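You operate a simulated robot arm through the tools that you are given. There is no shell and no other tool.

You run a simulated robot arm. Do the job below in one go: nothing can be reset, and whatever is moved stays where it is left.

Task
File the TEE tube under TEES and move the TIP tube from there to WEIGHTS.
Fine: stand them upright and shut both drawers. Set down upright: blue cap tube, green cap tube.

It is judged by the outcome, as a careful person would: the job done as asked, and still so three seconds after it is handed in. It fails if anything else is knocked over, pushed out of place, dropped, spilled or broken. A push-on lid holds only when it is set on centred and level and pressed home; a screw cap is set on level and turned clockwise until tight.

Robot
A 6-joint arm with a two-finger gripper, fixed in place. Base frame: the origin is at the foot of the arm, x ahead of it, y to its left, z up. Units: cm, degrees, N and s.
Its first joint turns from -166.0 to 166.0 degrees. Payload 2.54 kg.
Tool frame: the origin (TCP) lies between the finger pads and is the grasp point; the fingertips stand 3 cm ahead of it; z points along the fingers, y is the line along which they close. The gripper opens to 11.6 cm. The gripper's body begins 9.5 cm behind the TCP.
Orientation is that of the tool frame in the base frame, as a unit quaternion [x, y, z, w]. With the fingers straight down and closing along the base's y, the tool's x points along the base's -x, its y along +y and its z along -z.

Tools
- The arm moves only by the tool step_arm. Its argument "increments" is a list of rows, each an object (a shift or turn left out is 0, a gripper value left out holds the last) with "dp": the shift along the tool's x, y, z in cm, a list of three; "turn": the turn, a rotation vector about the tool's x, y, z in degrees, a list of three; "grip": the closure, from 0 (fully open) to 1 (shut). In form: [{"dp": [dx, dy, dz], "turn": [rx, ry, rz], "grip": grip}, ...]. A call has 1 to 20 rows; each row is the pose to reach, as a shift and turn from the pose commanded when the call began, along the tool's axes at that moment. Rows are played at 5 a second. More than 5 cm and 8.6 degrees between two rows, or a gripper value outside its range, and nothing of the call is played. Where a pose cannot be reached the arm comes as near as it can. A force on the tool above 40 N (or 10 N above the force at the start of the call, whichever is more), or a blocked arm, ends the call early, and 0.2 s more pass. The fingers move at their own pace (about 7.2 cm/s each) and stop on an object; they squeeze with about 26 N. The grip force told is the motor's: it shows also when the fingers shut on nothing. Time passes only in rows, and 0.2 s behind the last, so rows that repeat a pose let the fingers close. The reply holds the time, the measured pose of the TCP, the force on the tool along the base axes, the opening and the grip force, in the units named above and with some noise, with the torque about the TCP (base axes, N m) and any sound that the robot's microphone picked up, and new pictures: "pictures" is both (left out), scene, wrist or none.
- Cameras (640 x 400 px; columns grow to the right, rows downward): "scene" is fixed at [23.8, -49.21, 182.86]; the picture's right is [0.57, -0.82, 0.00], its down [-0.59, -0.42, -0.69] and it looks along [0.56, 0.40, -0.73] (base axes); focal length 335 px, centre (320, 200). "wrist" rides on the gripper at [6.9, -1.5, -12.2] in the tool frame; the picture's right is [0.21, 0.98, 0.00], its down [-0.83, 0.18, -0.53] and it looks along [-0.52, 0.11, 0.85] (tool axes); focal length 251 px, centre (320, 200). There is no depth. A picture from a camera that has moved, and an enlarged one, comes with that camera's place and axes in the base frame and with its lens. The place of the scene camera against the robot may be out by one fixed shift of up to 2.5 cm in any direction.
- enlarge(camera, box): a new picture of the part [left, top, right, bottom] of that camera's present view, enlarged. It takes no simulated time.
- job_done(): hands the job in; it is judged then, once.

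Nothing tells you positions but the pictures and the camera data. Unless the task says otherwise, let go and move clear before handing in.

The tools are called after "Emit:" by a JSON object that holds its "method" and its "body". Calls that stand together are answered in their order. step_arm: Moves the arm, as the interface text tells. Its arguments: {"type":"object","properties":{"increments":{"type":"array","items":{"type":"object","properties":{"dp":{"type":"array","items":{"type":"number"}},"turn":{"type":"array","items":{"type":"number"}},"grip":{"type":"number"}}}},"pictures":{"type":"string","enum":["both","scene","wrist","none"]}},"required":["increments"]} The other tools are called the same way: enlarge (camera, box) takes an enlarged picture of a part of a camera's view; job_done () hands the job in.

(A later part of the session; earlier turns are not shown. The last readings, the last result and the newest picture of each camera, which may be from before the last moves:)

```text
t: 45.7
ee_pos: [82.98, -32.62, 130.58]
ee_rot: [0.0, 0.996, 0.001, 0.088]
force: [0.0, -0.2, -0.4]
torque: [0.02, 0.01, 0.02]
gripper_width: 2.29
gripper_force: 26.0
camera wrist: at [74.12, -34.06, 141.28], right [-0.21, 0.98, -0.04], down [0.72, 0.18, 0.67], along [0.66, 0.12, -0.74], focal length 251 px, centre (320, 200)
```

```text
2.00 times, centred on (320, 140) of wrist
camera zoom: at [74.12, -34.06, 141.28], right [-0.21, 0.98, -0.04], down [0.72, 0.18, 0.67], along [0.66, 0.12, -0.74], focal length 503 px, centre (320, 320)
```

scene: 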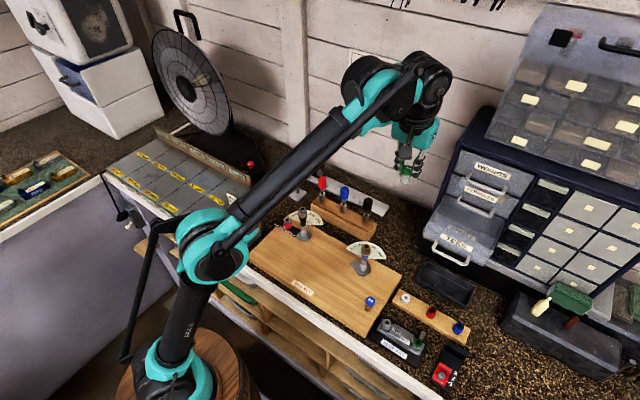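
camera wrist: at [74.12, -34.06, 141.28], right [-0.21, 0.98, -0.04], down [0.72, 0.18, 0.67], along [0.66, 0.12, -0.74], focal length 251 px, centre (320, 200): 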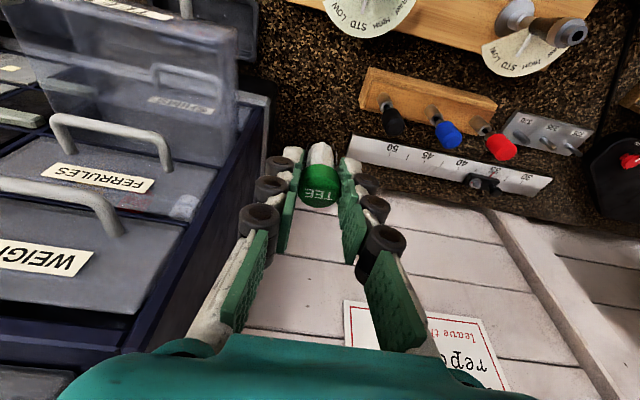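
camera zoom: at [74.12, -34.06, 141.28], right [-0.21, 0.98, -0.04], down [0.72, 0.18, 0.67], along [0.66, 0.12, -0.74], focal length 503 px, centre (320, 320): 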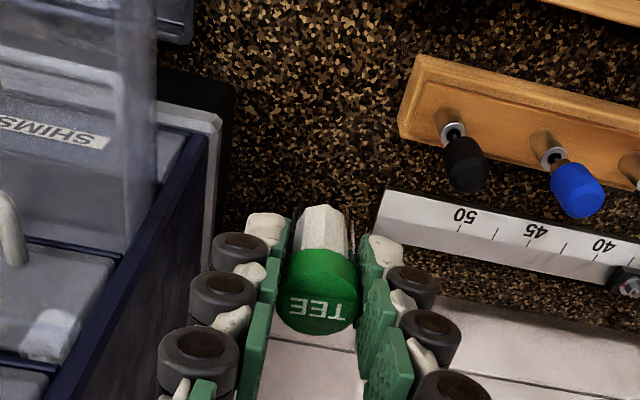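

Everything on the bench is undisturbed and TEE hangs upright. I'll carry it across over the open TEES drawer to about (83, -47.5).

Emit:
{"method": "step_arm", "body": {"increments": [{"dp": [0, -3.7, 0]}, {"dp": [0, -7.4, 0]}, {"dp": [0, -11.1, 0]}, {"dp": [0, -14.8, 0]}, {"dp": [0, -14.8, 0]}, {"dp": [0.35, -14.8, 2]}, {"dp": [0.7, -14.8, 4]}, {"dp": [0.7, -14.8, 4]}]}}

Emit:
{"method": "enlarge", "body": {"camera": "wrist", "box": [200, 40, 440, 240]}}

Emit:
{"method": "enlarge", "body": {"camera": "scene", "box": [400, 130, 560, 290]}}

```text
t: 47.5
ee_pos: [82.91, -47.33, 125.93]
ee_rot: [0.001, 0.996, 0.001, 0.089]
force: [-0.3, -0.5, -0.2]
torque: [-0.01, -0.01, 0.0]
gripper_width: 2.28
gripper_force: 25.7
out of reach, approached as far as the arm can: row 3, 4, 5, 6
camera wrist: at [74.01, -48.81, 136.74], right [-0.21, 0.98, -0.04], down [0.72, 0.18, 0.67], along [0.66, 0.12, -0.74], focal length 251 px, centre (320, 200)
```

scene: 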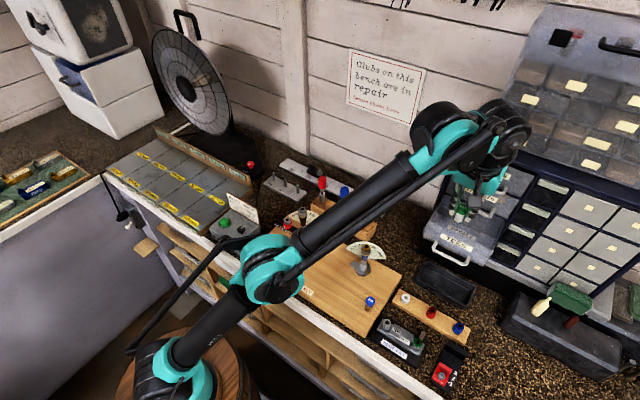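
wrist: 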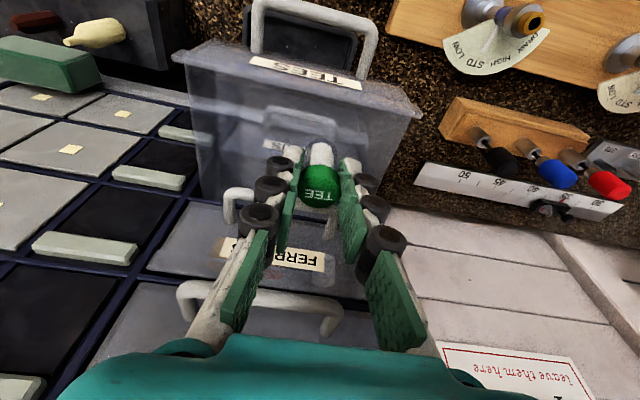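

```text
2.00 times, centred on (320, 140) of wrist
camera zoom: at [74.01, -48.81, 136.74], right [-0.21, 0.98, -0.04], down [0.72, 0.18, 0.67], along [0.66, 0.12, -0.74], focal length 503 px, centre (320, 320)
```

zoom: 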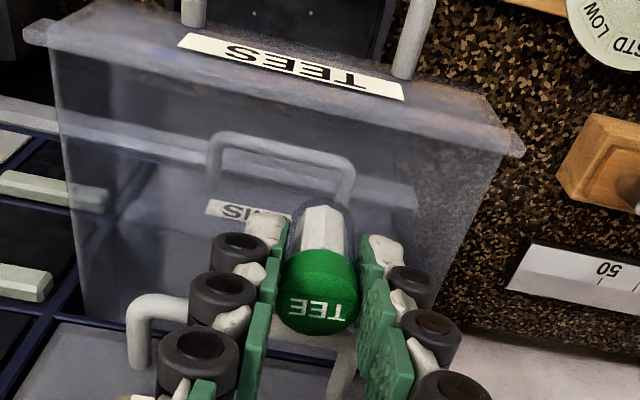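

```text
2.50 times, centred on (480, 210) of scene
camera zoom: at [23.8, -49.21, 182.86], right [0.57, -0.82, 0.0], down [-0.59, -0.42, -0.69], along [0.56, 0.4, -0.73], focal length 838 px, centre (-80, 175)
```

zoom: 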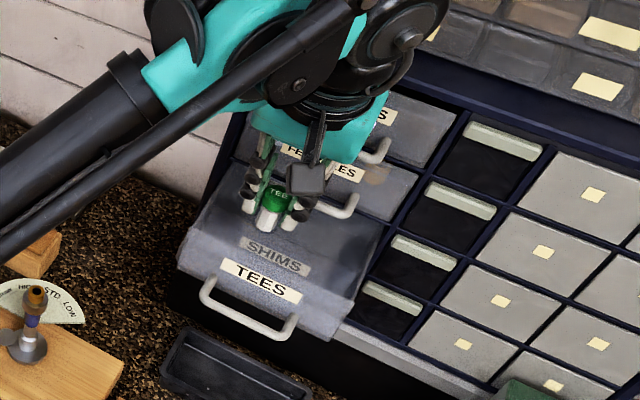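

TEE is positioned over the drawer (the arm was near its reach limit only at the higher waypoint). I'll lower to just above the drawer floor.

Emit:
{"method": "step_arm", "body": {"increments": [{"dp": [0.35, 0, 1.97]}, {"dp": [0.69, 0, 3.94]}, {"dp": [0.92, 0, 5.2]}, {"dp": [0.92, 0, 5.2]}]}}

Emit:
{"method": "enlarge", "body": {"camera": "wrist", "box": [200, 40, 440, 240]}}

Emit:
{"method": "enlarge", "body": {"camera": "scene", "box": [400, 130, 560, 290]}}

```text
t: 48.5
ee_pos: [83.03, -47.22, 120.63]
ee_rot: [0.0, 0.996, 0.001, 0.089]
force: [-0.2, 0.7, -0.9]
torque: [0.02, 0.0, 0.04]
gripper_width: 2.28
gripper_force: 26.0
camera wrist: at [74.06, -48.76, 131.46], right [-0.21, 0.98, -0.04], down [0.72, 0.18, 0.67], along [0.66, 0.12, -0.74], focal length 251 px, centre (320, 200)
```

scene: 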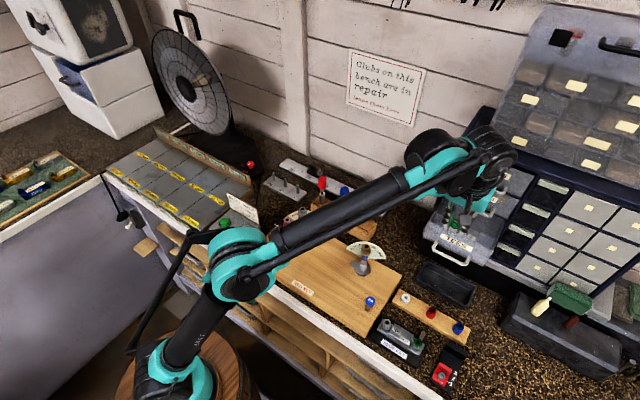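
wrist: 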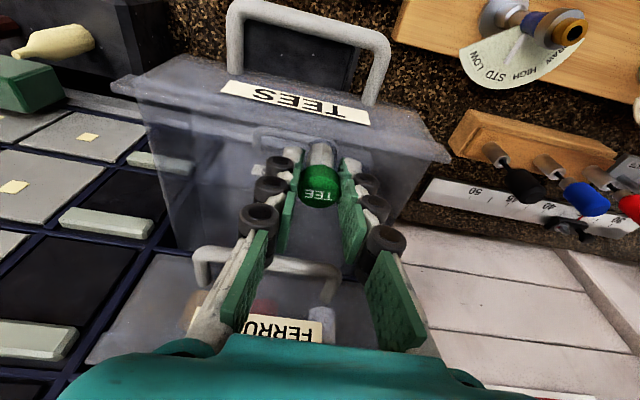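

```text
2.00 times, centred on (320, 140) of wrist
camera zoom: at [74.06, -48.76, 131.46], right [-0.21, 0.98, -0.04], down [0.72, 0.18, 0.67], along [0.66, 0.12, -0.74], focal length 503 px, centre (320, 320)
```

zoom: 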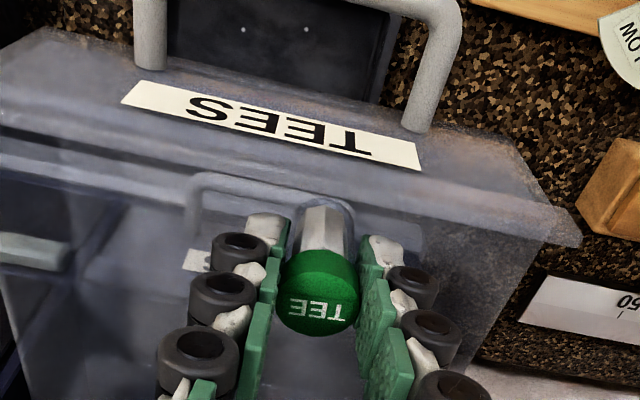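

```text
2.50 times, centred on (480, 210) of scene
camera zoom: at [23.8, -49.21, 182.86], right [0.57, -0.82, 0.0], down [-0.59, -0.42, -0.69], along [0.56, 0.4, -0.73], focal length 838 px, centre (-80, 175)
```

zoom: 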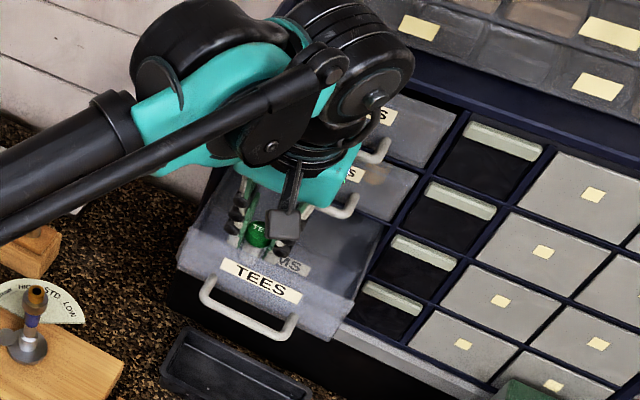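

TEE is inside the drawer, clear of the walls. I'll creep down until it touches the floor.

Emit:
{"method": "step_arm", "body": {"increments": [{"dp": [0.09, 0, 0.5]}, {"dp": [0.16, 0, 0.9]}, {"dp": [0.19, 0, 1.08]}, {"dp": [0.19, 0, 1.08]}], "pictures": "none"}}

```text
t: 49.5
ee_pos: [82.95, -47.43, 119.62]
ee_rot: [0.0, 0.996, 0.001, 0.089]
force: [0.2, -0.5, -0.3]
torque: [-0.04, 0.02, -0.01]
gripper_width: 2.27
gripper_force: 26.0
```

Emit:
{"method": "step_arm", "body": {"increments": [{"dp": [0.03, 0, 0.15]}, {"dp": [0.05, 0, 0.3]}, {"dp": [0.05, 0, 0.3]}], "pictures": "none"}}

```text
t: 50.3
ee_pos: [82.72, -47.34, 119.42]
ee_rot: [0.0, 0.996, 0.001, 0.089]
force: [-0.7, -2.8, 23.6]
torque: [-0.11, -0.12, -0.03]
gripper_width: 2.3
gripper_force: 26.2
```

The tube is seated on the drawer floor (24 N upward). I'll ease off and release.

Emit:
{"method": "step_arm", "body": {"increments": [{"dp": [-0.02, 0, -0.12]}, {"dp": [-0.02, 0, -0.12]}, {"dp": [-0.02, 0, -0.12], "grip": 0.68}, {"dp": [-0.02, 0, -0.12]}, {"dp": [-0.02, 0, -0.12]}, {"dp": [-0.02, 0, -0.12]}]}}

Emit:
{"method": "enlarge", "body": {"camera": "wrist", "box": [200, 40, 440, 240]}}

```text
t: 51.7
ee_pos: [82.97, -47.25, 119.42]
ee_rot: [0.0, 0.996, 0.0, 0.089]
force: [0.4, -0.1, 0.0]
torque: [0.01, 0.0, 0.04]
gripper_width: 3.71
gripper_force: 0.1
camera wrist: at [74.04, -48.82, 130.21], right [-0.21, 0.98, -0.04], down [0.72, 0.18, 0.67], along [0.66, 0.12, -0.74], focal length 251 px, centre (320, 200)
```

scene: 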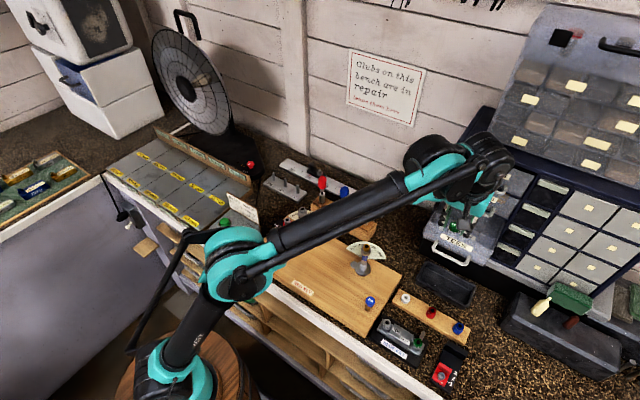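
wrist: 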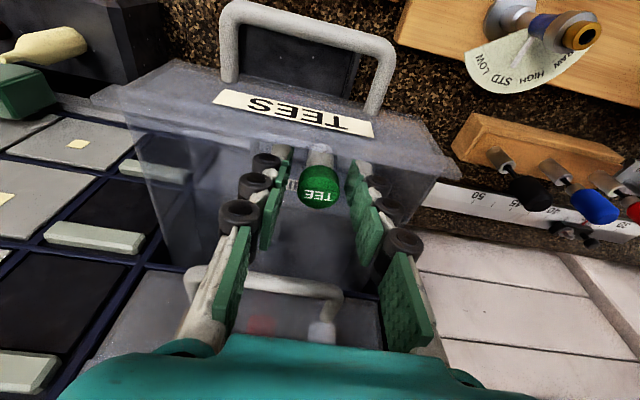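

```text
2.00 times, centred on (320, 140) of wrist
camera zoom: at [74.04, -48.82, 130.21], right [-0.21, 0.98, -0.04], down [0.72, 0.18, 0.67], along [0.66, 0.12, -0.74], focal length 503 px, centre (320, 320)
```

zoom: 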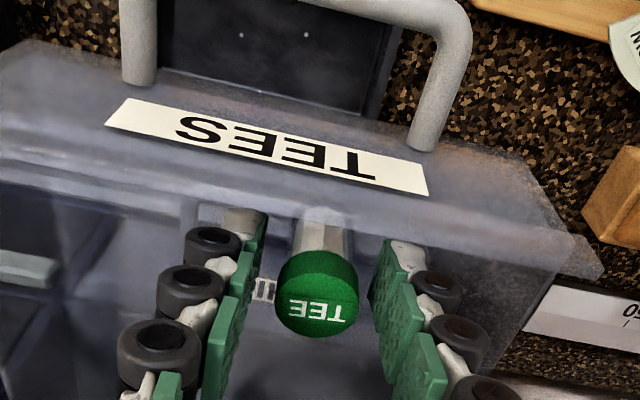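

TEE stands upright in the TEES drawer. I'll lift clear and back away, then re-orient to take the handle and shut it.

Emit:
{"method": "step_arm", "body": {"increments": [{"dp": [-0.35, 0, -1.97]}, {"dp": [-0.75, 0, -4.3]}, {"dp": [-1.13, 0, -6.4]}, {"dp": [2.3, 0, -8]}, {"dp": [6, 0, -9.2]}, {"dp": [10, 0, -10.4]}, {"dp": [14, 0, -11.6]}, {"dp": [14, 0, -11.6]}]}}

Emit:
{"method": "enlarge", "body": {"camera": "wrist", "box": [200, 60, 440, 260]}}

Emit:
{"method": "enlarge", "body": {"camera": "scene", "box": [400, 130, 560, 290]}}

```text
t: 53.5
ee_pos: [67.07, -47.54, 128.23]
ee_rot: [0.001, 0.996, 0.0, 0.089]
force: [0.6, -0.1, 0.0]
torque: [0.02, 0.0, 0.01]
gripper_width: 3.72
gripper_force: 0.0
camera wrist: at [58.1, -49.04, 139.07], right [-0.21, 0.98, -0.04], down [0.72, 0.18, 0.67], along [0.66, 0.12, -0.74], focal length 251 px, centre (320, 200)
```

scene: 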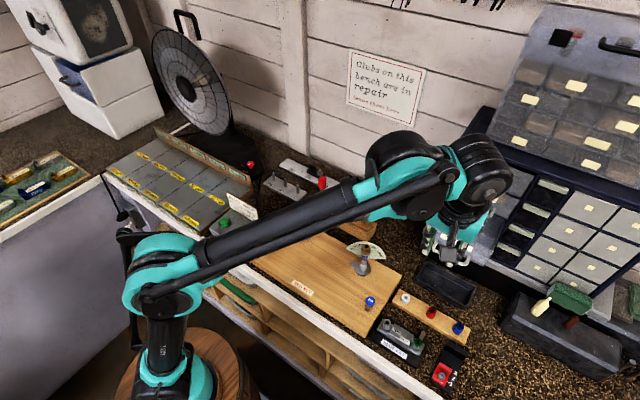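
wrist: 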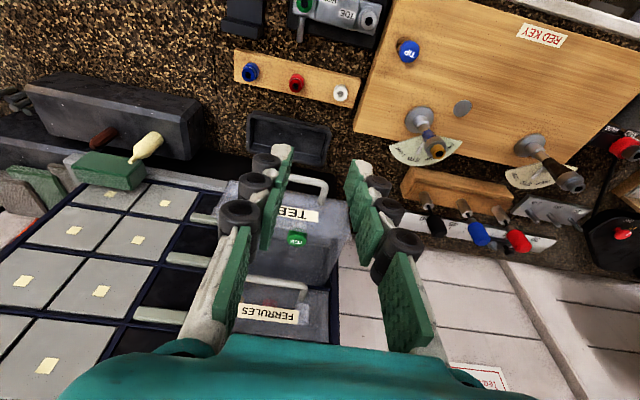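

```text
2.00 times, centred on (320, 160) of wrist
camera zoom: at [58.1, -49.04, 139.07], right [-0.21, 0.98, -0.04], down [0.72, 0.18, 0.67], along [0.66, 0.12, -0.74], focal length 503 px, centre (320, 280)
```

zoom: 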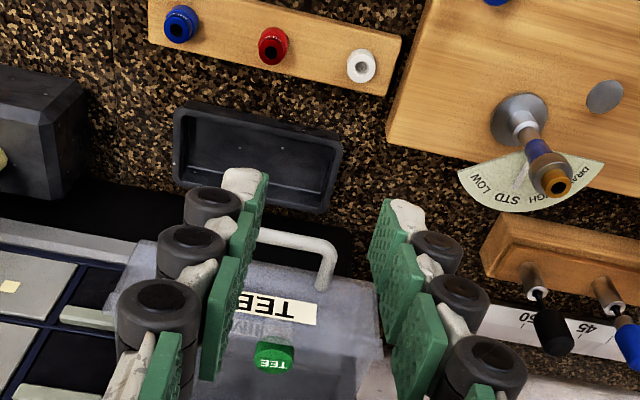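

```text
2.50 times, centred on (480, 210) of scene
camera zoom: at [23.8, -49.21, 182.86], right [0.57, -0.82, 0.0], down [-0.59, -0.42, -0.69], along [0.56, 0.4, -0.73], focal length 838 px, centre (-80, 175)
```

zoom: 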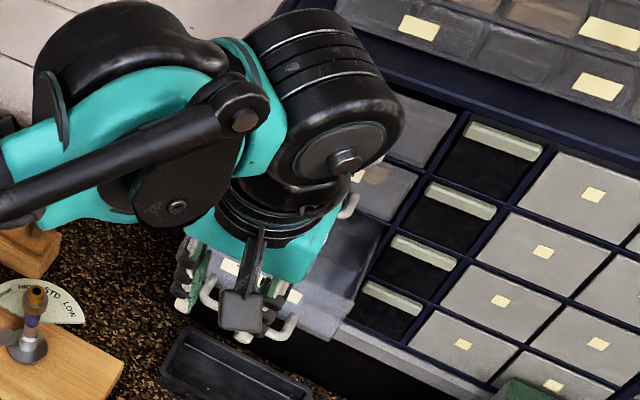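

TEE is upright in the drawer and TIP is still on the board. Now I'll re-orient to the handle-grasp pose in front of the TEES handle.

Emit:
{"method": "step_arm", "body": {"increments": [{"dp": [0.19, -0.1, 0.47], "turn": [-2.78, -2.78, 5.99], "grip": 0.6}, {"dp": [0.37, -0.2, 0.93], "turn": [-5.56, -5.56, 11.97]}, {"dp": [0.56, -0.3, 1.4], "turn": [-8.34, -8.34, 17.96]}, {"dp": [0.74, -0.4, 1.87], "turn": [-11.11, -11.11, 23.94]}, {"dp": [0.93, -0.5, 2.34], "turn": [-13.89, -13.89, 29.93]}, {"dp": [1.11, -0.6, 2.8], "turn": [-16.67, -16.67, 35.91]}, {"dp": [1.3, -0.7, 3.27], "turn": [-19.45, -19.45, 41.9]}, {"dp": [1.49, -0.8, 3.74], "turn": [-22.23, -22.23, 47.89]}, {"dp": [1.67, -0.9, 4.2], "turn": [-25.01, -25.01, 53.87]}, {"dp": [1.86, -1.0, 4.67], "turn": [-27.79, -27.79, 59.86]}, {"dp": [2.04, -1.1, 5.14], "turn": [-30.56, -30.56, 65.84]}, {"dp": [2.23, -1.2, 5.6], "turn": [-33.34, -33.34, 71.83]}, {"dp": [2.41, -1.3, 6.07], "turn": [-36.12, -36.12, 77.81]}, {"dp": [2.6, -1.4, 6.54], "turn": [-38.9, -38.9, 83.8]}, {"dp": [2.6, -1.4, 6.54], "turn": [-38.9, -38.9, 83.8]}]}}

Emit:
{"method": "enlarge", "body": {"camera": "wrist", "box": [200, 20, 440, 260]}}

```text
t: 56.7
ee_pos: [65.64, -48.67, 121.49]
ee_rot: [0.614, 0.611, 0.354, 0.353]
force: [0.1, -0.2, 0.3]
torque: [-0.03, -0.01, 0.0]
gripper_width: 4.64
gripper_force: 0.1
camera wrist: at [54.35, -41.79, 126.28], right [0.49, 0.21, 0.85], down [-0.37, -0.83, 0.42], along [0.79, -0.52, -0.32], focal length 251 px, centre (320, 200)
```

scene: 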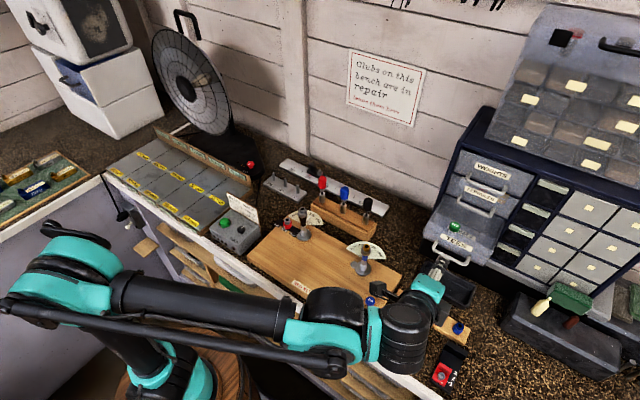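
wrist: 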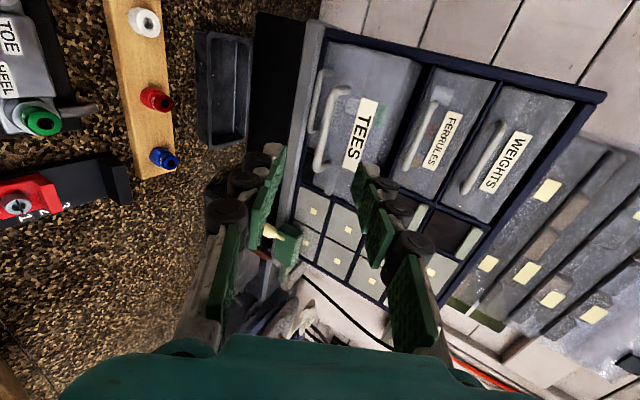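

```text
1.67 times, centred on (320, 140) of wrist
camera zoom: at [54.35, -41.79, 126.28], right [0.49, 0.21, 0.85], down [-0.37, -0.83, 0.42], along [0.79, -0.52, -0.32], focal length 419 px, centre (320, 300)
```

zoom: 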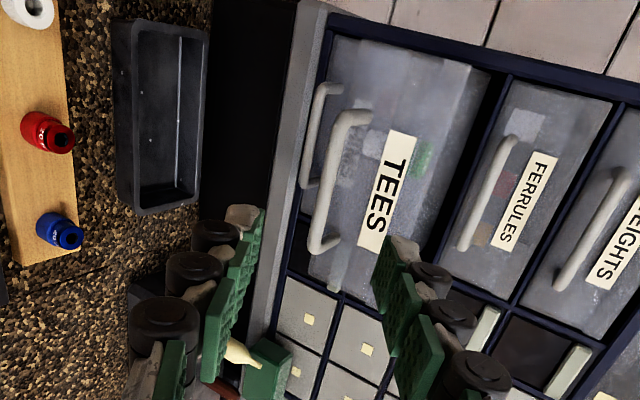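

The gripper faces the open drawer's handle again. I'll move up to it and check alignment before closing on it.

Emit:
{"method": "step_arm", "body": {"increments": [{"dp": [-0.05, 0, 2.2]}, {"dp": [-0.1, -0.05, 4.4]}, {"dp": [-0.13, -0.1, 6.6]}, {"dp": [-0.13, -0.1, 6.6]}], "pictures": "wrist"}}

Emit:
{"method": "enlarge", "body": {"camera": "wrist", "box": [200, 20, 440, 260]}}

```text
t: 57.7
ee_pos: [71.31, -48.82, 118.11]
ee_rot: [0.613, 0.612, 0.354, 0.353]
force: [0.2, -0.5, -0.4]
torque: [-0.06, 0.02, 0.0]
gripper_width: 4.65
gripper_force: 0.0
camera wrist: at [60.07, -41.9, 122.83], right [0.49, 0.21, 0.85], down [-0.37, -0.83, 0.42], along [0.79, -0.52, -0.32], focal length 251 px, centre (320, 200)
```

wrist: 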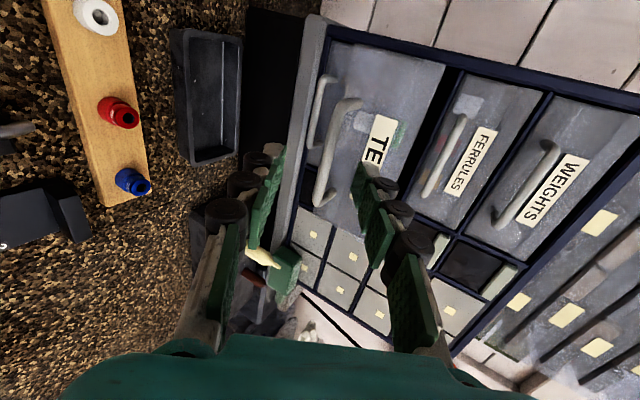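

```text
1.67 times, centred on (320, 140) of wrist
camera zoom: at [60.07, -41.9, 122.83], right [0.49, 0.21, 0.85], down [-0.37, -0.83, 0.42], along [0.79, -0.52, -0.32], focal length 419 px, centre (320, 300)
```

zoom: 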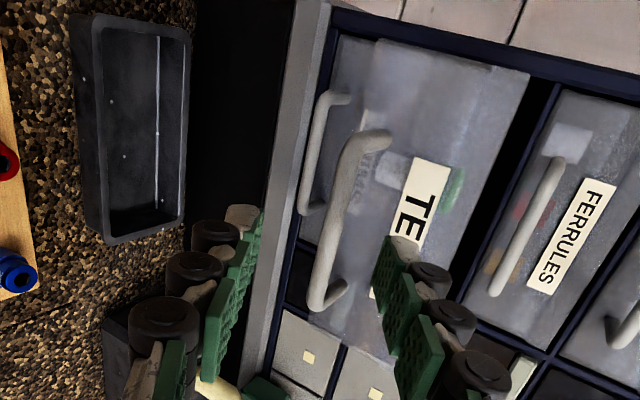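

The bar is about 0.6 cm above the gripper axis. I'll shift up, go in, and close on it.

Emit:
{"method": "step_arm", "body": {"increments": [{"dp": [0, 0.3, 1.5]}, {"dp": [0, 0.5, 3]}, {"dp": [0, 0.5, 4.4]}, {"dp": [0, 0.5, 4.4]}, {"dp": [0, 0.5, 4.4], "grip": 1.0}, {"dp": [0, 0.5, 4.4]}, {"dp": [0, 0.5, 4.4]}, {"dp": [0, 0.5, 4.4]}]}}

Emit:
{"method": "enlarge", "body": {"camera": "scene", "box": [400, 130, 560, 290]}}

```text
t: 59.5
ee_pos: [75.44, -48.9, 116.32]
ee_rot: [0.613, 0.612, 0.354, 0.352]
force: [0.1, -0.6, 9.5]
torque: [-0.33, -0.06, 0.17]
gripper_width: 0.75
gripper_force: 35.3
camera wrist: at [64.08, -41.93, 121.1], right [0.49, 0.21, 0.85], down [-0.37, -0.83, 0.42], along [0.79, -0.52, -0.32], focal length 251 px, centre (320, 200)
```

scene: 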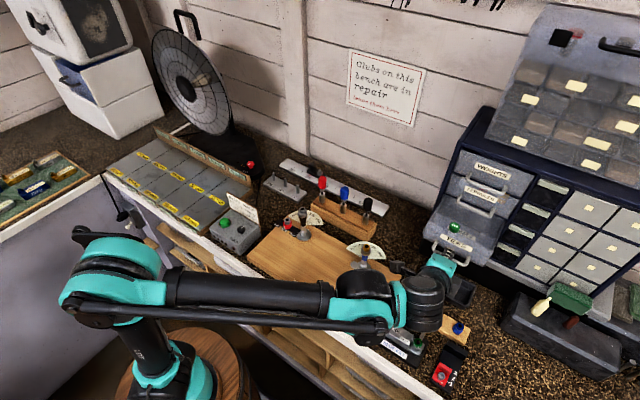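
wrist: 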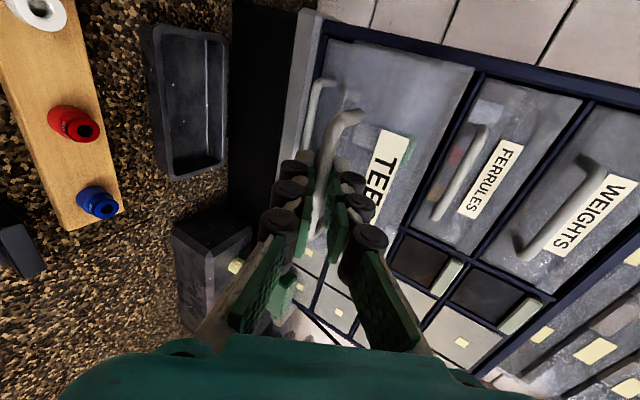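

```text
2.50 times, centred on (480, 210) of scene
camera zoom: at [23.8, -49.21, 182.86], right [0.57, -0.82, 0.0], down [-0.59, -0.42, -0.69], along [0.56, 0.4, -0.73], focal length 838 px, centre (-80, 175)
```

zoom: 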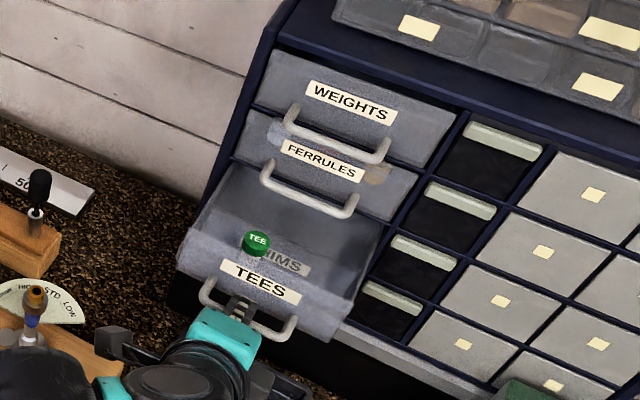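

The handle is gripped and TEE stands upright inside. I'll push the drawer in gently at about 4 cm/s.

Emit:
{"method": "step_arm", "body": {"increments": [{"dp": [0, 0.2, 0.35]}, {"dp": [0, 0.5, 0.87]}, {"dp": [0.02, 0.9, 1.56]}, {"dp": [0.05, 1.3, 2.25]}, {"dp": [0.08, 1.7, 2.94]}, {"dp": [0.1, 2.1, 3.64]}, {"dp": [0.1, 2.5, 4.33]}, {"dp": [0.12, 2.9, 5.02]}, {"dp": [0.14, 3.3, 5.72]}, {"dp": [0.15, 3.7, 6.41]}, {"dp": [0.15, 4.1, 7.1]}, {"dp": [0.15, 4.4, 7.62]}, {"dp": [0.15, 4.6, 7.97]}, {"dp": [0.15, 4.6, 7.97]}]}}

Emit:
{"method": "enlarge", "body": {"camera": "scene", "box": [400, 130, 560, 290]}}

```text
t: 62.5
ee_pos: [84.59, -48.84, 116.4]
ee_rot: [0.613, 0.612, 0.353, 0.354]
force: [-1.0, -18.0, 7.2]
torque: [-0.5, -0.03, -0.22]
gripper_width: 0.74
gripper_force: 35.6
camera wrist: at [73.27, -41.92, 121.11], right [0.49, 0.21, 0.85], down [-0.37, -0.83, 0.42], along [0.79, -0.52, -0.32], focal length 251 px, centre (320, 200)
```

scene: 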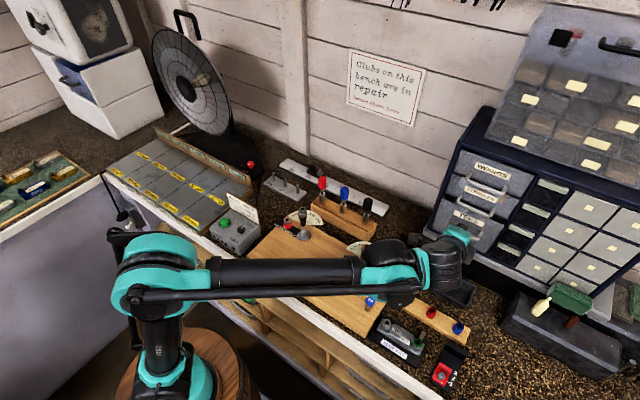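
wrist: 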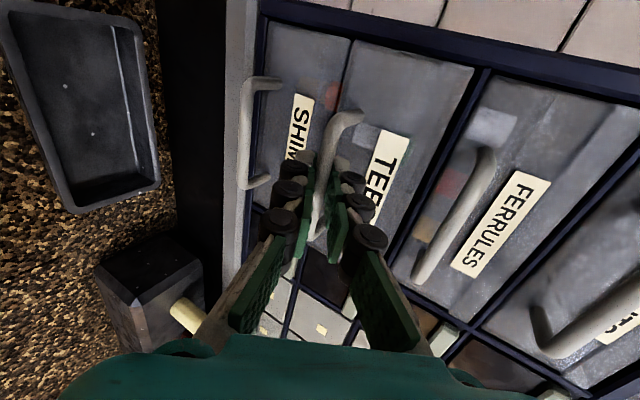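

```text
2.50 times, centred on (480, 210) of scene
camera zoom: at [23.8, -49.21, 182.86], right [0.57, -0.82, 0.0], down [-0.59, -0.42, -0.69], along [0.56, 0.4, -0.73], focal length 838 px, centre (-80, 175)
```

zoom: 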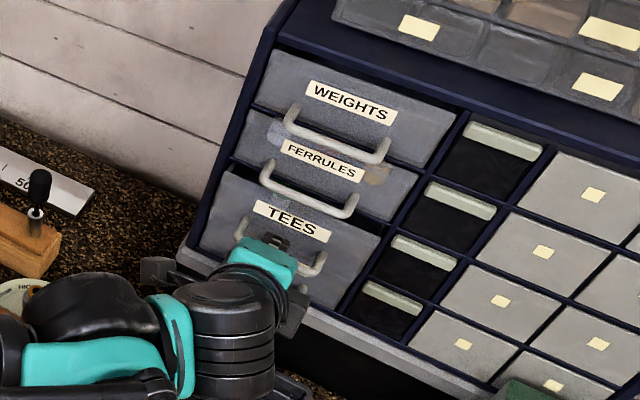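

Nearly closed, with some sideways load. I'll correct slightly toward -y and push the remaining ~2 cm.

Emit:
{"method": "step_arm", "body": {"increments": [{"dp": [-0.15, 0.0, 0.0]}, {"dp": [-0.2, 0.2, 0.35]}, {"dp": [-0.2, 0.45, 0.78]}, {"dp": [-0.2, 0.7, 1.21]}, {"dp": [-0.2, 0.9, 1.56]}, {"dp": [-0.2, 1.05, 1.82]}, {"dp": [-0.2, 1.15, 1.99]}, {"dp": [-0.2, 1.22, 2.12]}, {"dp": [-0.2, 1.3, 2.25]}, {"dp": [-0.2, 1.3, 2.25]}]}}

Emit:
{"method": "enlarge", "body": {"camera": "scene", "box": [400, 130, 560, 290]}}

Emit:
{"method": "enlarge", "body": {"camera": "wrist", "box": [200, 20, 440, 260]}}

```text
t: 63.8
ee_pos: [86.06, -48.87, 116.26]
ee_rot: [0.614, 0.613, 0.353, 0.351]
force: [-19.0, 3.7, 7.4]
torque: [-0.18, 0.03, 0.27]
gripper_width: 0.76
gripper_force: 35.3
stopped in row 6: the force on the tool passed its limit at 44 N (the readings are from after the stop); the commanded pose is now the measured one
camera wrist: at [74.87, -41.94, 121.15], right [0.49, 0.21, 0.84], down [-0.37, -0.83, 0.42], along [0.79, -0.52, -0.33], focal length 251 px, centre (320, 200)
```

scene: 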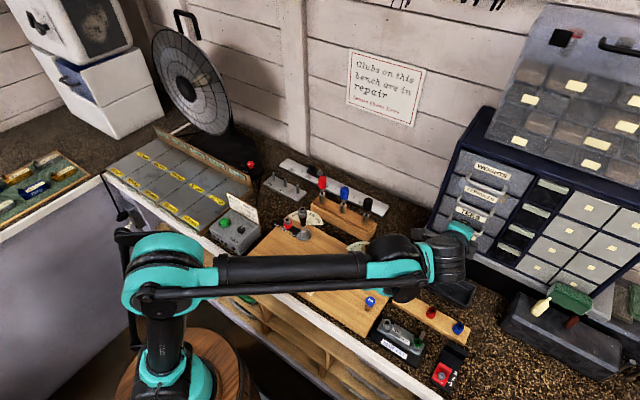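
wrist: 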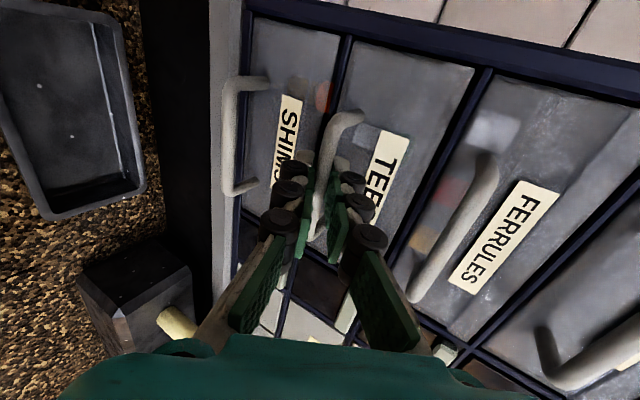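

```text
2.50 times, centred on (480, 210) of scene
camera zoom: at [23.8, -49.21, 182.86], right [0.57, -0.82, 0.0], down [-0.59, -0.42, -0.69], along [0.56, 0.4, -0.73], focal length 838 px, centre (-80, 175)
```

zoom: 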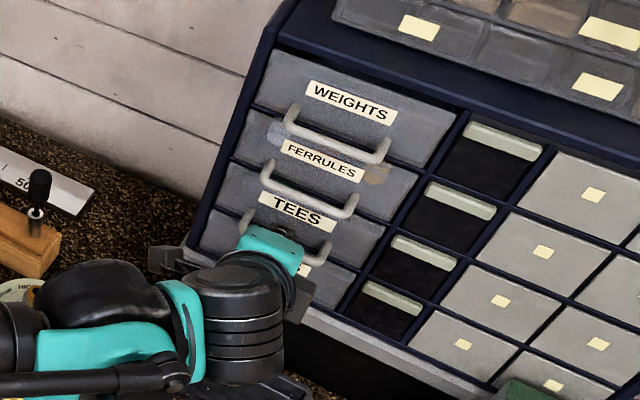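

```text
1.67 times, centred on (320, 140) of wrist
camera zoom: at [74.87, -41.94, 121.15], right [0.49, 0.21, 0.84], down [-0.37, -0.83, 0.42], along [0.79, -0.52, -0.33], focal length 419 px, centre (320, 300)
```

zoom: 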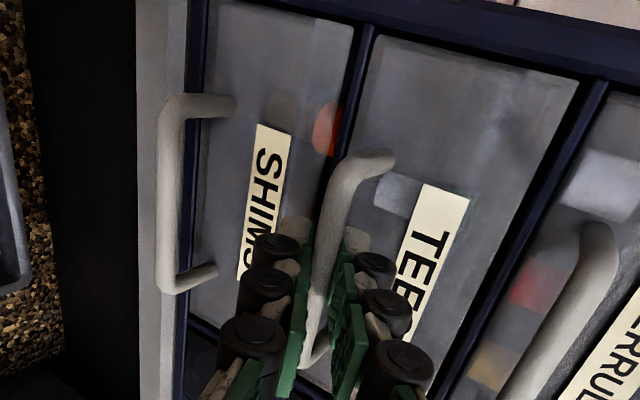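

The push stopped against firm resistance, so the drawer may be home. I'll zoom in to compare its front with its neighbours.

Emit:
{"method": "enlarge", "body": {"camera": "scene", "box": [430, 170, 520, 260]}}

Emit:
{"method": "enlarge", "body": {"camera": "wrist", "box": [220, 10, 480, 170]}}

```text
4.44 times, centred on (475, 215) of scene
camera zoom: at [23.8, -49.21, 182.86], right [0.57, -0.82, 0.0], down [-0.59, -0.42, -0.69], along [0.56, 0.4, -0.73], focal length 1490 px, centre (-369, 133)
```

zoom: 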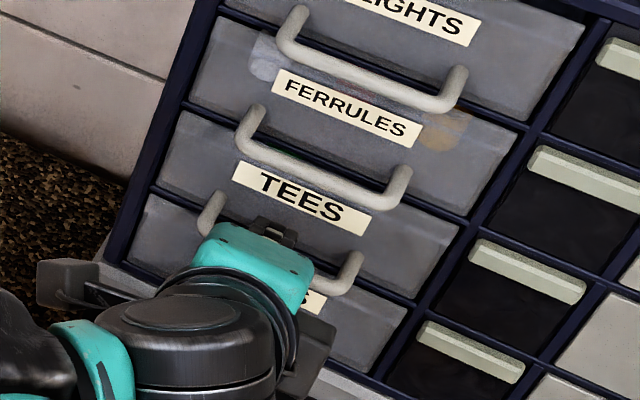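

```text
2.46 times, centred on (350, 90) of wrist
camera zoom: at [74.87, -41.94, 121.15], right [0.49, 0.21, 0.84], down [-0.37, -0.83, 0.42], along [0.79, -0.52, -0.33], focal length 619 px, centre (246, 471)
```

zoom: 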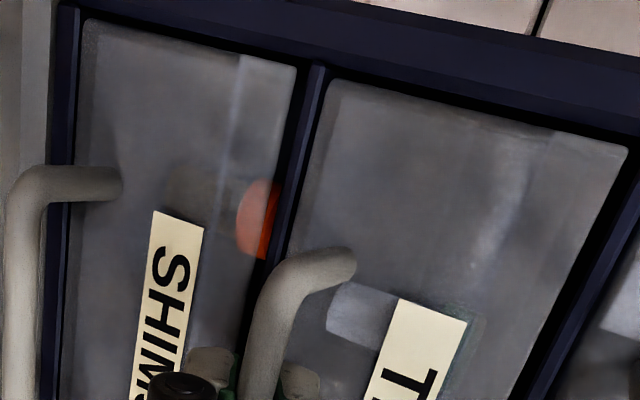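

The TEES front is flush with its neighbours, and the white body and green cap show upright through the front. I'll relax, release the handle and back out.

Emit:
{"method": "step_arm", "body": {"increments": [{"dp": [0, -0.05, -0.1]}, {"dp": [0, -0.05, -0.1]}, {"dp": [0, -0.05, -0.1], "grip": 0.6}, {"dp": [0, -0.05, -0.1]}, {"dp": [0, -0.05, -0.1]}, {"dp": [0, -0.05, -1.5]}, {"dp": [0, -0.05, -4]}, {"dp": [0, -0.05, -7]}, {"dp": [0, -0.05, -10]}, {"dp": [0, -0.05, -13]}, {"dp": [0, -0.05, -13]}]}}

Emit:
{"method": "enlarge", "body": {"camera": "scene", "box": [430, 150, 530, 260]}}

Emit:
{"method": "enlarge", "body": {"camera": "wrist", "box": [240, 10, 540, 210]}}

```text
t: 66.2
ee_pos: [75.0, -48.92, 122.61]
ee_rot: [0.613, 0.614, 0.353, 0.351]
force: [0.1, -0.6, -0.8]
torque: [-0.03, -0.02, 0.01]
gripper_width: 4.62
gripper_force: 0.1
camera wrist: at [63.72, -41.97, 127.53], right [0.49, 0.21, 0.84], down [-0.37, -0.83, 0.42], along [0.79, -0.52, -0.33], focal length 251 px, centre (320, 200)
```

scene: 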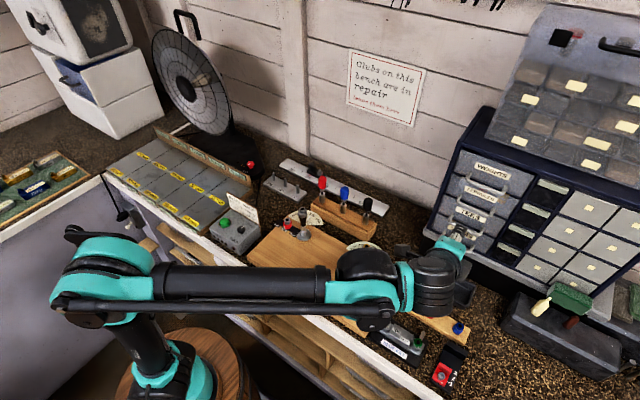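
wrist: 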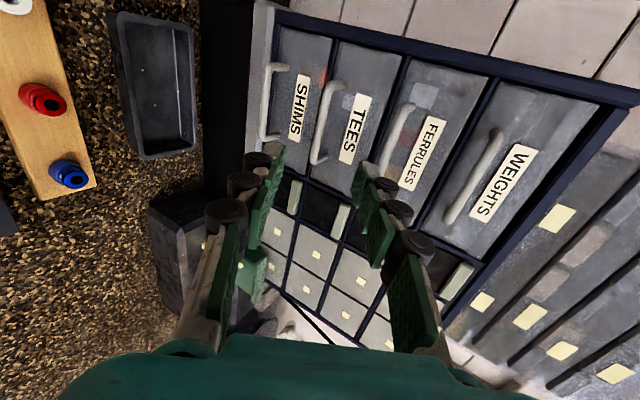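

```text
3.64 times, centred on (480, 205) of scene
camera zoom: at [23.8, -49.21, 182.86], right [0.57, -0.82, 0.0], down [-0.59, -0.42, -0.69], along [0.56, 0.4, -0.73], focal length 1219 px, centre (-262, 182)
```

zoom: 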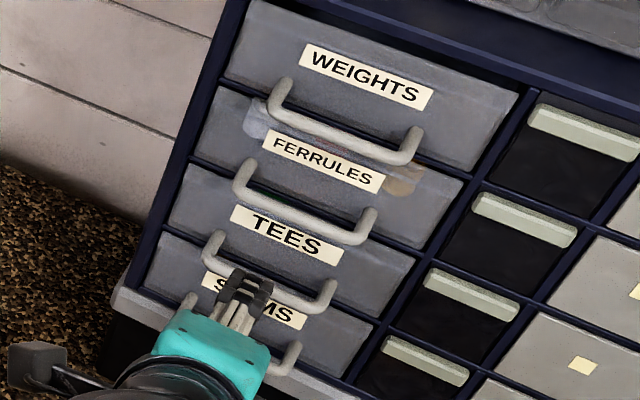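

```text
2.00 times, centred on (390, 110) of wrist
camera zoom: at [63.72, -41.97, 127.53], right [0.49, 0.21, 0.84], down [-0.37, -0.83, 0.42], along [0.79, -0.52, -0.33], focal length 503 px, centre (180, 380)
```

zoom: 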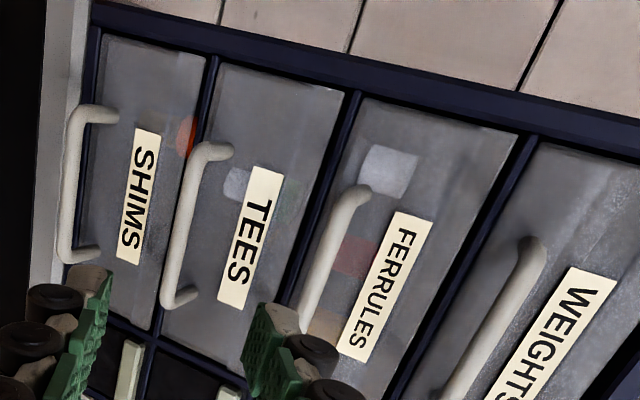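

TEES is closed flush. Next is WEIGHTS: its bar is at about (88, -48.8, 130.7). I'll raise the arm to stage in front of it.

Emit:
{"method": "step_arm", "body": {"increments": [{"dp": [0, 3.4, -1.6]}, {"dp": [0, 6.8, -3.2]}, {"dp": [0.1, 10.2, -4.8]}, {"dp": [0.1, 13.55, -6.32]}, {"dp": [0.1, 13.55, -6.32]}]}}

Emit:
{"method": "enlarge", "body": {"camera": "wrist", "box": [200, 20, 440, 260]}}

```text
t: 67.4
ee_pos: [76.62, -48.75, 137.52]
ee_rot: [0.613, 0.614, 0.352, 0.351]
force: [-0.3, -0.1, 0.9]
torque: [-0.02, 0.03, 0.0]
gripper_width: 4.63
gripper_force: 0.1
camera wrist: at [65.34, -41.86, 142.45], right [0.49, 0.21, 0.84], down [-0.37, -0.83, 0.42], along [0.79, -0.52, -0.33], focal length 251 px, centre (320, 200)
```

scene: 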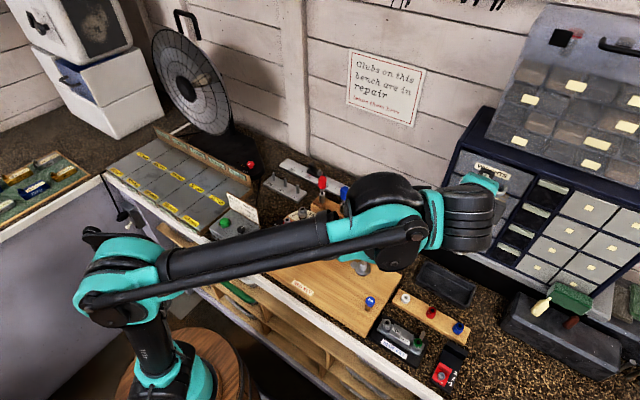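
wrist: 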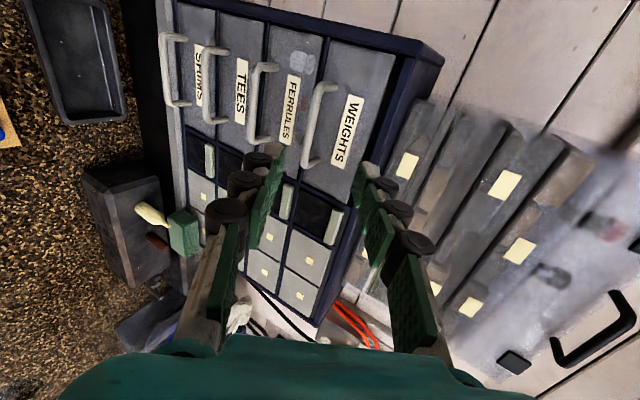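

```text
1.67 times, centred on (320, 140) of wrist
camera zoom: at [65.34, -41.86, 142.45], right [0.49, 0.21, 0.84], down [-0.37, -0.83, 0.42], along [0.79, -0.52, -0.33], focal length 419 px, centre (320, 300)
```

zoom: 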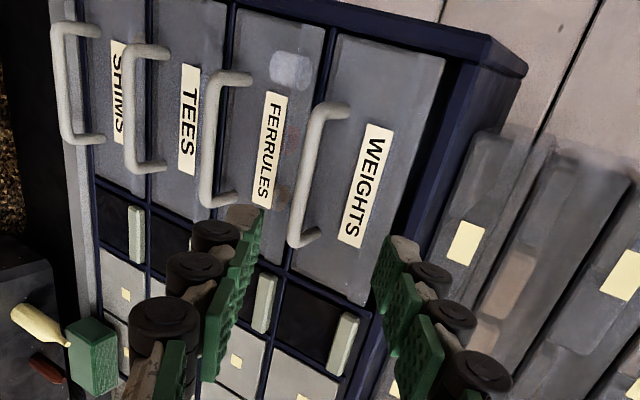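

The WEIGHTS bar is about 0.7 cm below the gripper axis. I'll correct and approach partway for a final check.

Emit:
{"method": "step_arm", "body": {"increments": [{"dp": [0, -0.3, 2.5]}, {"dp": [0, -0.65, 5]}, {"dp": [0, -0.65, 7.3]}, {"dp": [0, -0.65, 7.3]}], "pictures": "wrist"}}

Emit:
{"method": "enlarge", "body": {"camera": "wrist", "box": [200, 20, 440, 260]}}

```text
t: 68.4
ee_pos: [82.61, -48.91, 133.14]
ee_rot: [0.614, 0.613, 0.352, 0.351]
force: [1.6, -0.1, 0.4]
torque: [0.0, -0.01, 0.01]
gripper_width: 4.65
gripper_force: 0.2
camera wrist: at [71.3, -41.95, 138.11], right [0.49, 0.21, 0.84], down [-0.37, -0.83, 0.42], along [0.79, -0.52, -0.33], focal length 251 px, centre (320, 200)
```

wrist: 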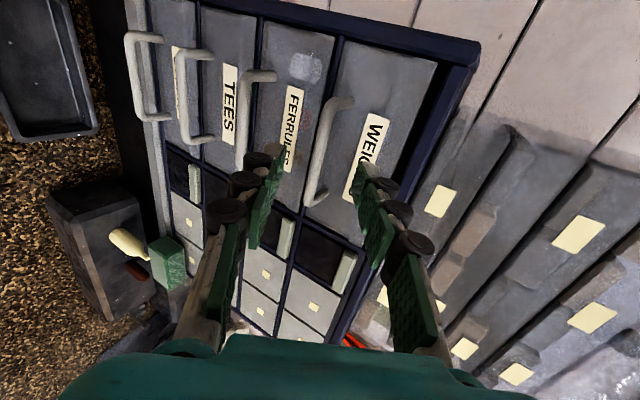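

```text
1.67 times, centred on (320, 140) of wrist
camera zoom: at [71.3, -41.95, 138.11], right [0.49, 0.21, 0.84], down [-0.37, -0.83, 0.42], along [0.79, -0.52, -0.33], focal length 419 px, centre (320, 300)
```

zoom: 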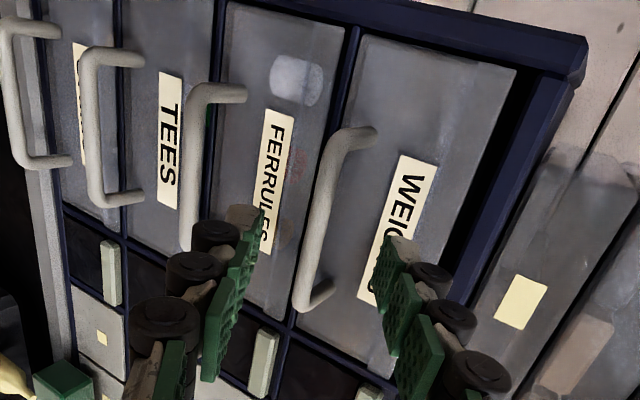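

Centred now. I'll go in and close on the WEIGHTS handle.

Emit:
{"method": "step_arm", "body": {"increments": [{"dp": [0, 0.1, 1.6]}, {"dp": [0, 0.1, 3.2]}, {"dp": [0, 0.1, 4.6]}, {"dp": [0, 0.1, 4.6]}, {"dp": [0, 0.1, 4.6], "grip": 1.0}, {"dp": [0, 0.1, 4.6]}, {"dp": [0, 0.1, 4.6]}, {"dp": [0, 0.1, 4.6]}]}}

Emit:
{"method": "enlarge", "body": {"camera": "wrist", "box": [200, 20, 440, 260]}}

```text
t: 70.1
ee_pos: [86.41, -48.75, 130.85]
ee_rot: [0.612, 0.616, 0.351, 0.35]
force: [-0.7, 0.0, -8.9]
torque: [-0.26, 0.02, -0.04]
gripper_width: 0.72
gripper_force: 35.5
stopped in row 8: the force on the tool passed its limit at 42 N (the readings are from after the stop); the commanded pose is now the measured one
camera wrist: at [75.1, -41.86, 135.8], right [0.5, 0.22, 0.84], down [-0.36, -0.83, 0.43], along [0.79, -0.52, -0.33], focal length 251 px, centre (320, 200)
```

scene: 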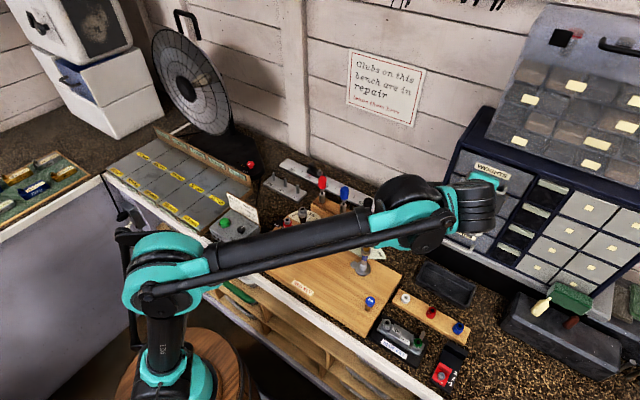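
wrist: 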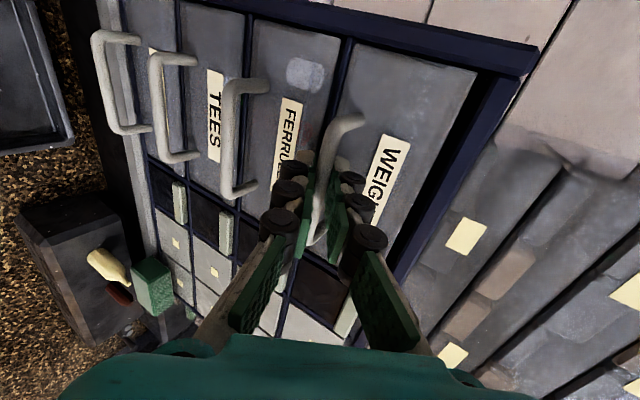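

```text
1.67 times, centred on (320, 140) of wrist
camera zoom: at [75.1, -41.86, 135.8], right [0.5, 0.22, 0.84], down [-0.36, -0.83, 0.43], along [0.79, -0.52, -0.33], focal length 419 px, centre (320, 300)
```

zoom: 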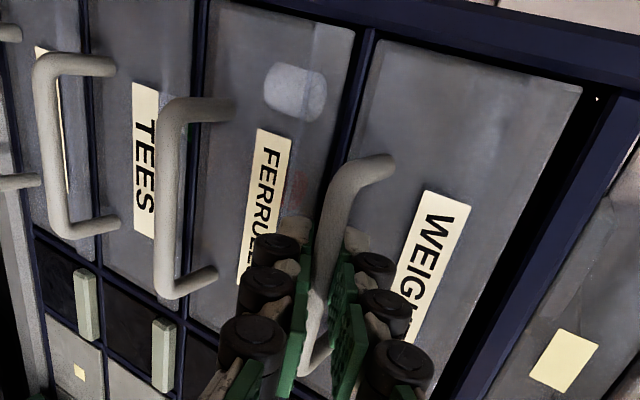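

The handle is gripped. I'll pull the WEIGHTS drawer out smoothly by about 11 cm.

Emit:
{"method": "step_arm", "body": {"increments": [{"dp": [0, -0.2, -0.34]}, {"dp": [0, -0.56, -0.95]}, {"dp": [-0.02, -0.96, -1.63]}, {"dp": [-0.04, -1.37, -2.32]}, {"dp": [-0.06, -1.78, -3.01]}, {"dp": [-0.08, -2.18, -3.7]}, {"dp": [-0.1, -2.59, -4.39]}, {"dp": [-0.12, -3.0, -5.08]}, {"dp": [-0.14, -3.4, -5.77]}, {"dp": [-0.16, -3.8, -6.46]}, {"dp": [-0.18, -4.2, -7.15]}, {"dp": [-0.2, -4.6, -7.84]}, {"dp": [-0.2, -5.0, -8.5]}, {"dp": [-0.2, -5.4, -9.15]}, {"dp": [-0.2, -5.65, -9.56]}, {"dp": [-0.2, -5.65, -9.56]}]}}

Emit:
{"method": "enlarge", "body": {"camera": "scene", "box": [400, 110, 560, 270]}}

```text
t: 73.5
ee_pos: [75.35, -48.93, 130.84]
ee_rot: [0.612, 0.615, 0.351, 0.351]
force: [-0.2, 26.2, -25.1]
torque: [-0.06, 0.09, 0.22]
gripper_width: 0.71
gripper_force: 35.5
camera wrist: at [64.06, -41.95, 135.83], right [0.49, 0.22, 0.84], down [-0.36, -0.83, 0.43], along [0.79, -0.52, -0.33], focal length 251 px, centre (320, 200)
```

scene: 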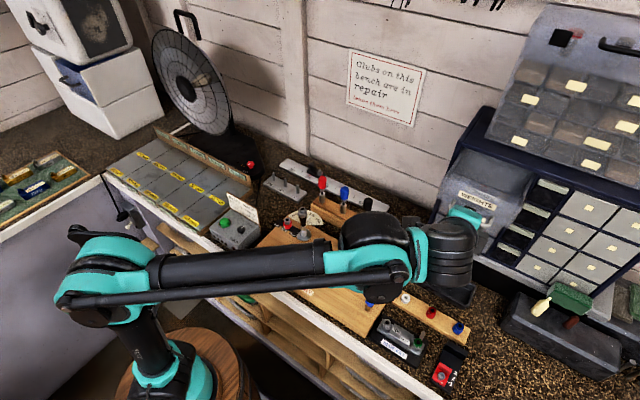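
wrist: 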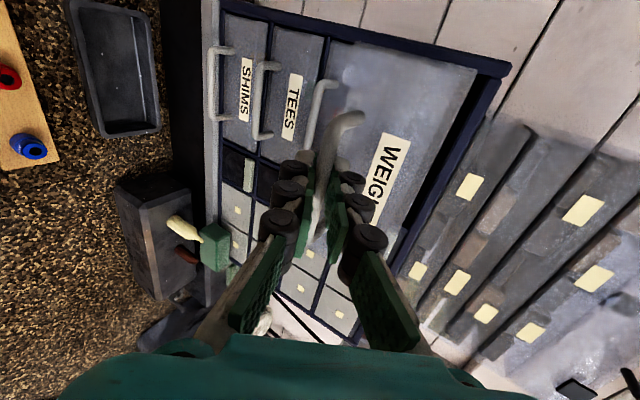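

```text
2.50 times, centred on (480, 190) of scene
camera zoom: at [23.8, -49.21, 182.86], right [0.57, -0.82, 0.0], down [-0.59, -0.42, -0.69], along [0.56, 0.4, -0.73], focal length 838 px, centre (-80, 225)
```

zoom: 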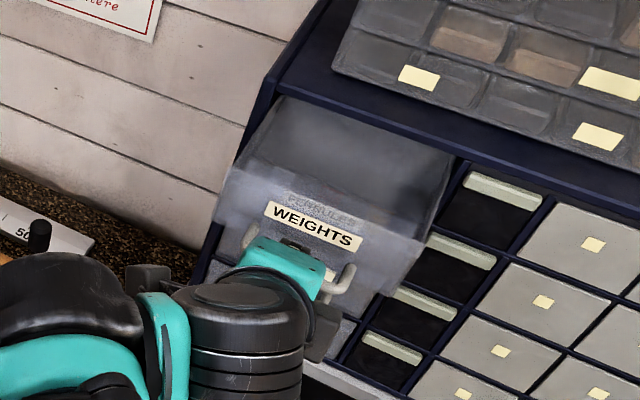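

WEIGHTS is open about 11 cm and looks empty inside. I'll relax the residual side load, then release and back out.

Emit:
{"method": "step_arm", "body": {"increments": [{"dp": [0.1, -0.1, 0.06]}, {"dp": [0.2, -0.2, 0.12]}, {"dp": [0.2, -0.2, 0.12]}], "pictures": "none"}}

```text
t: 74.3
ee_pos: [75.16, -48.84, 130.94]
ee_rot: [0.613, 0.614, 0.352, 0.351]
force: [0.7, 6.8, 23.7]
torque: [-0.24, -0.17, 0.06]
gripper_width: 0.74
gripper_force: 35.3
```

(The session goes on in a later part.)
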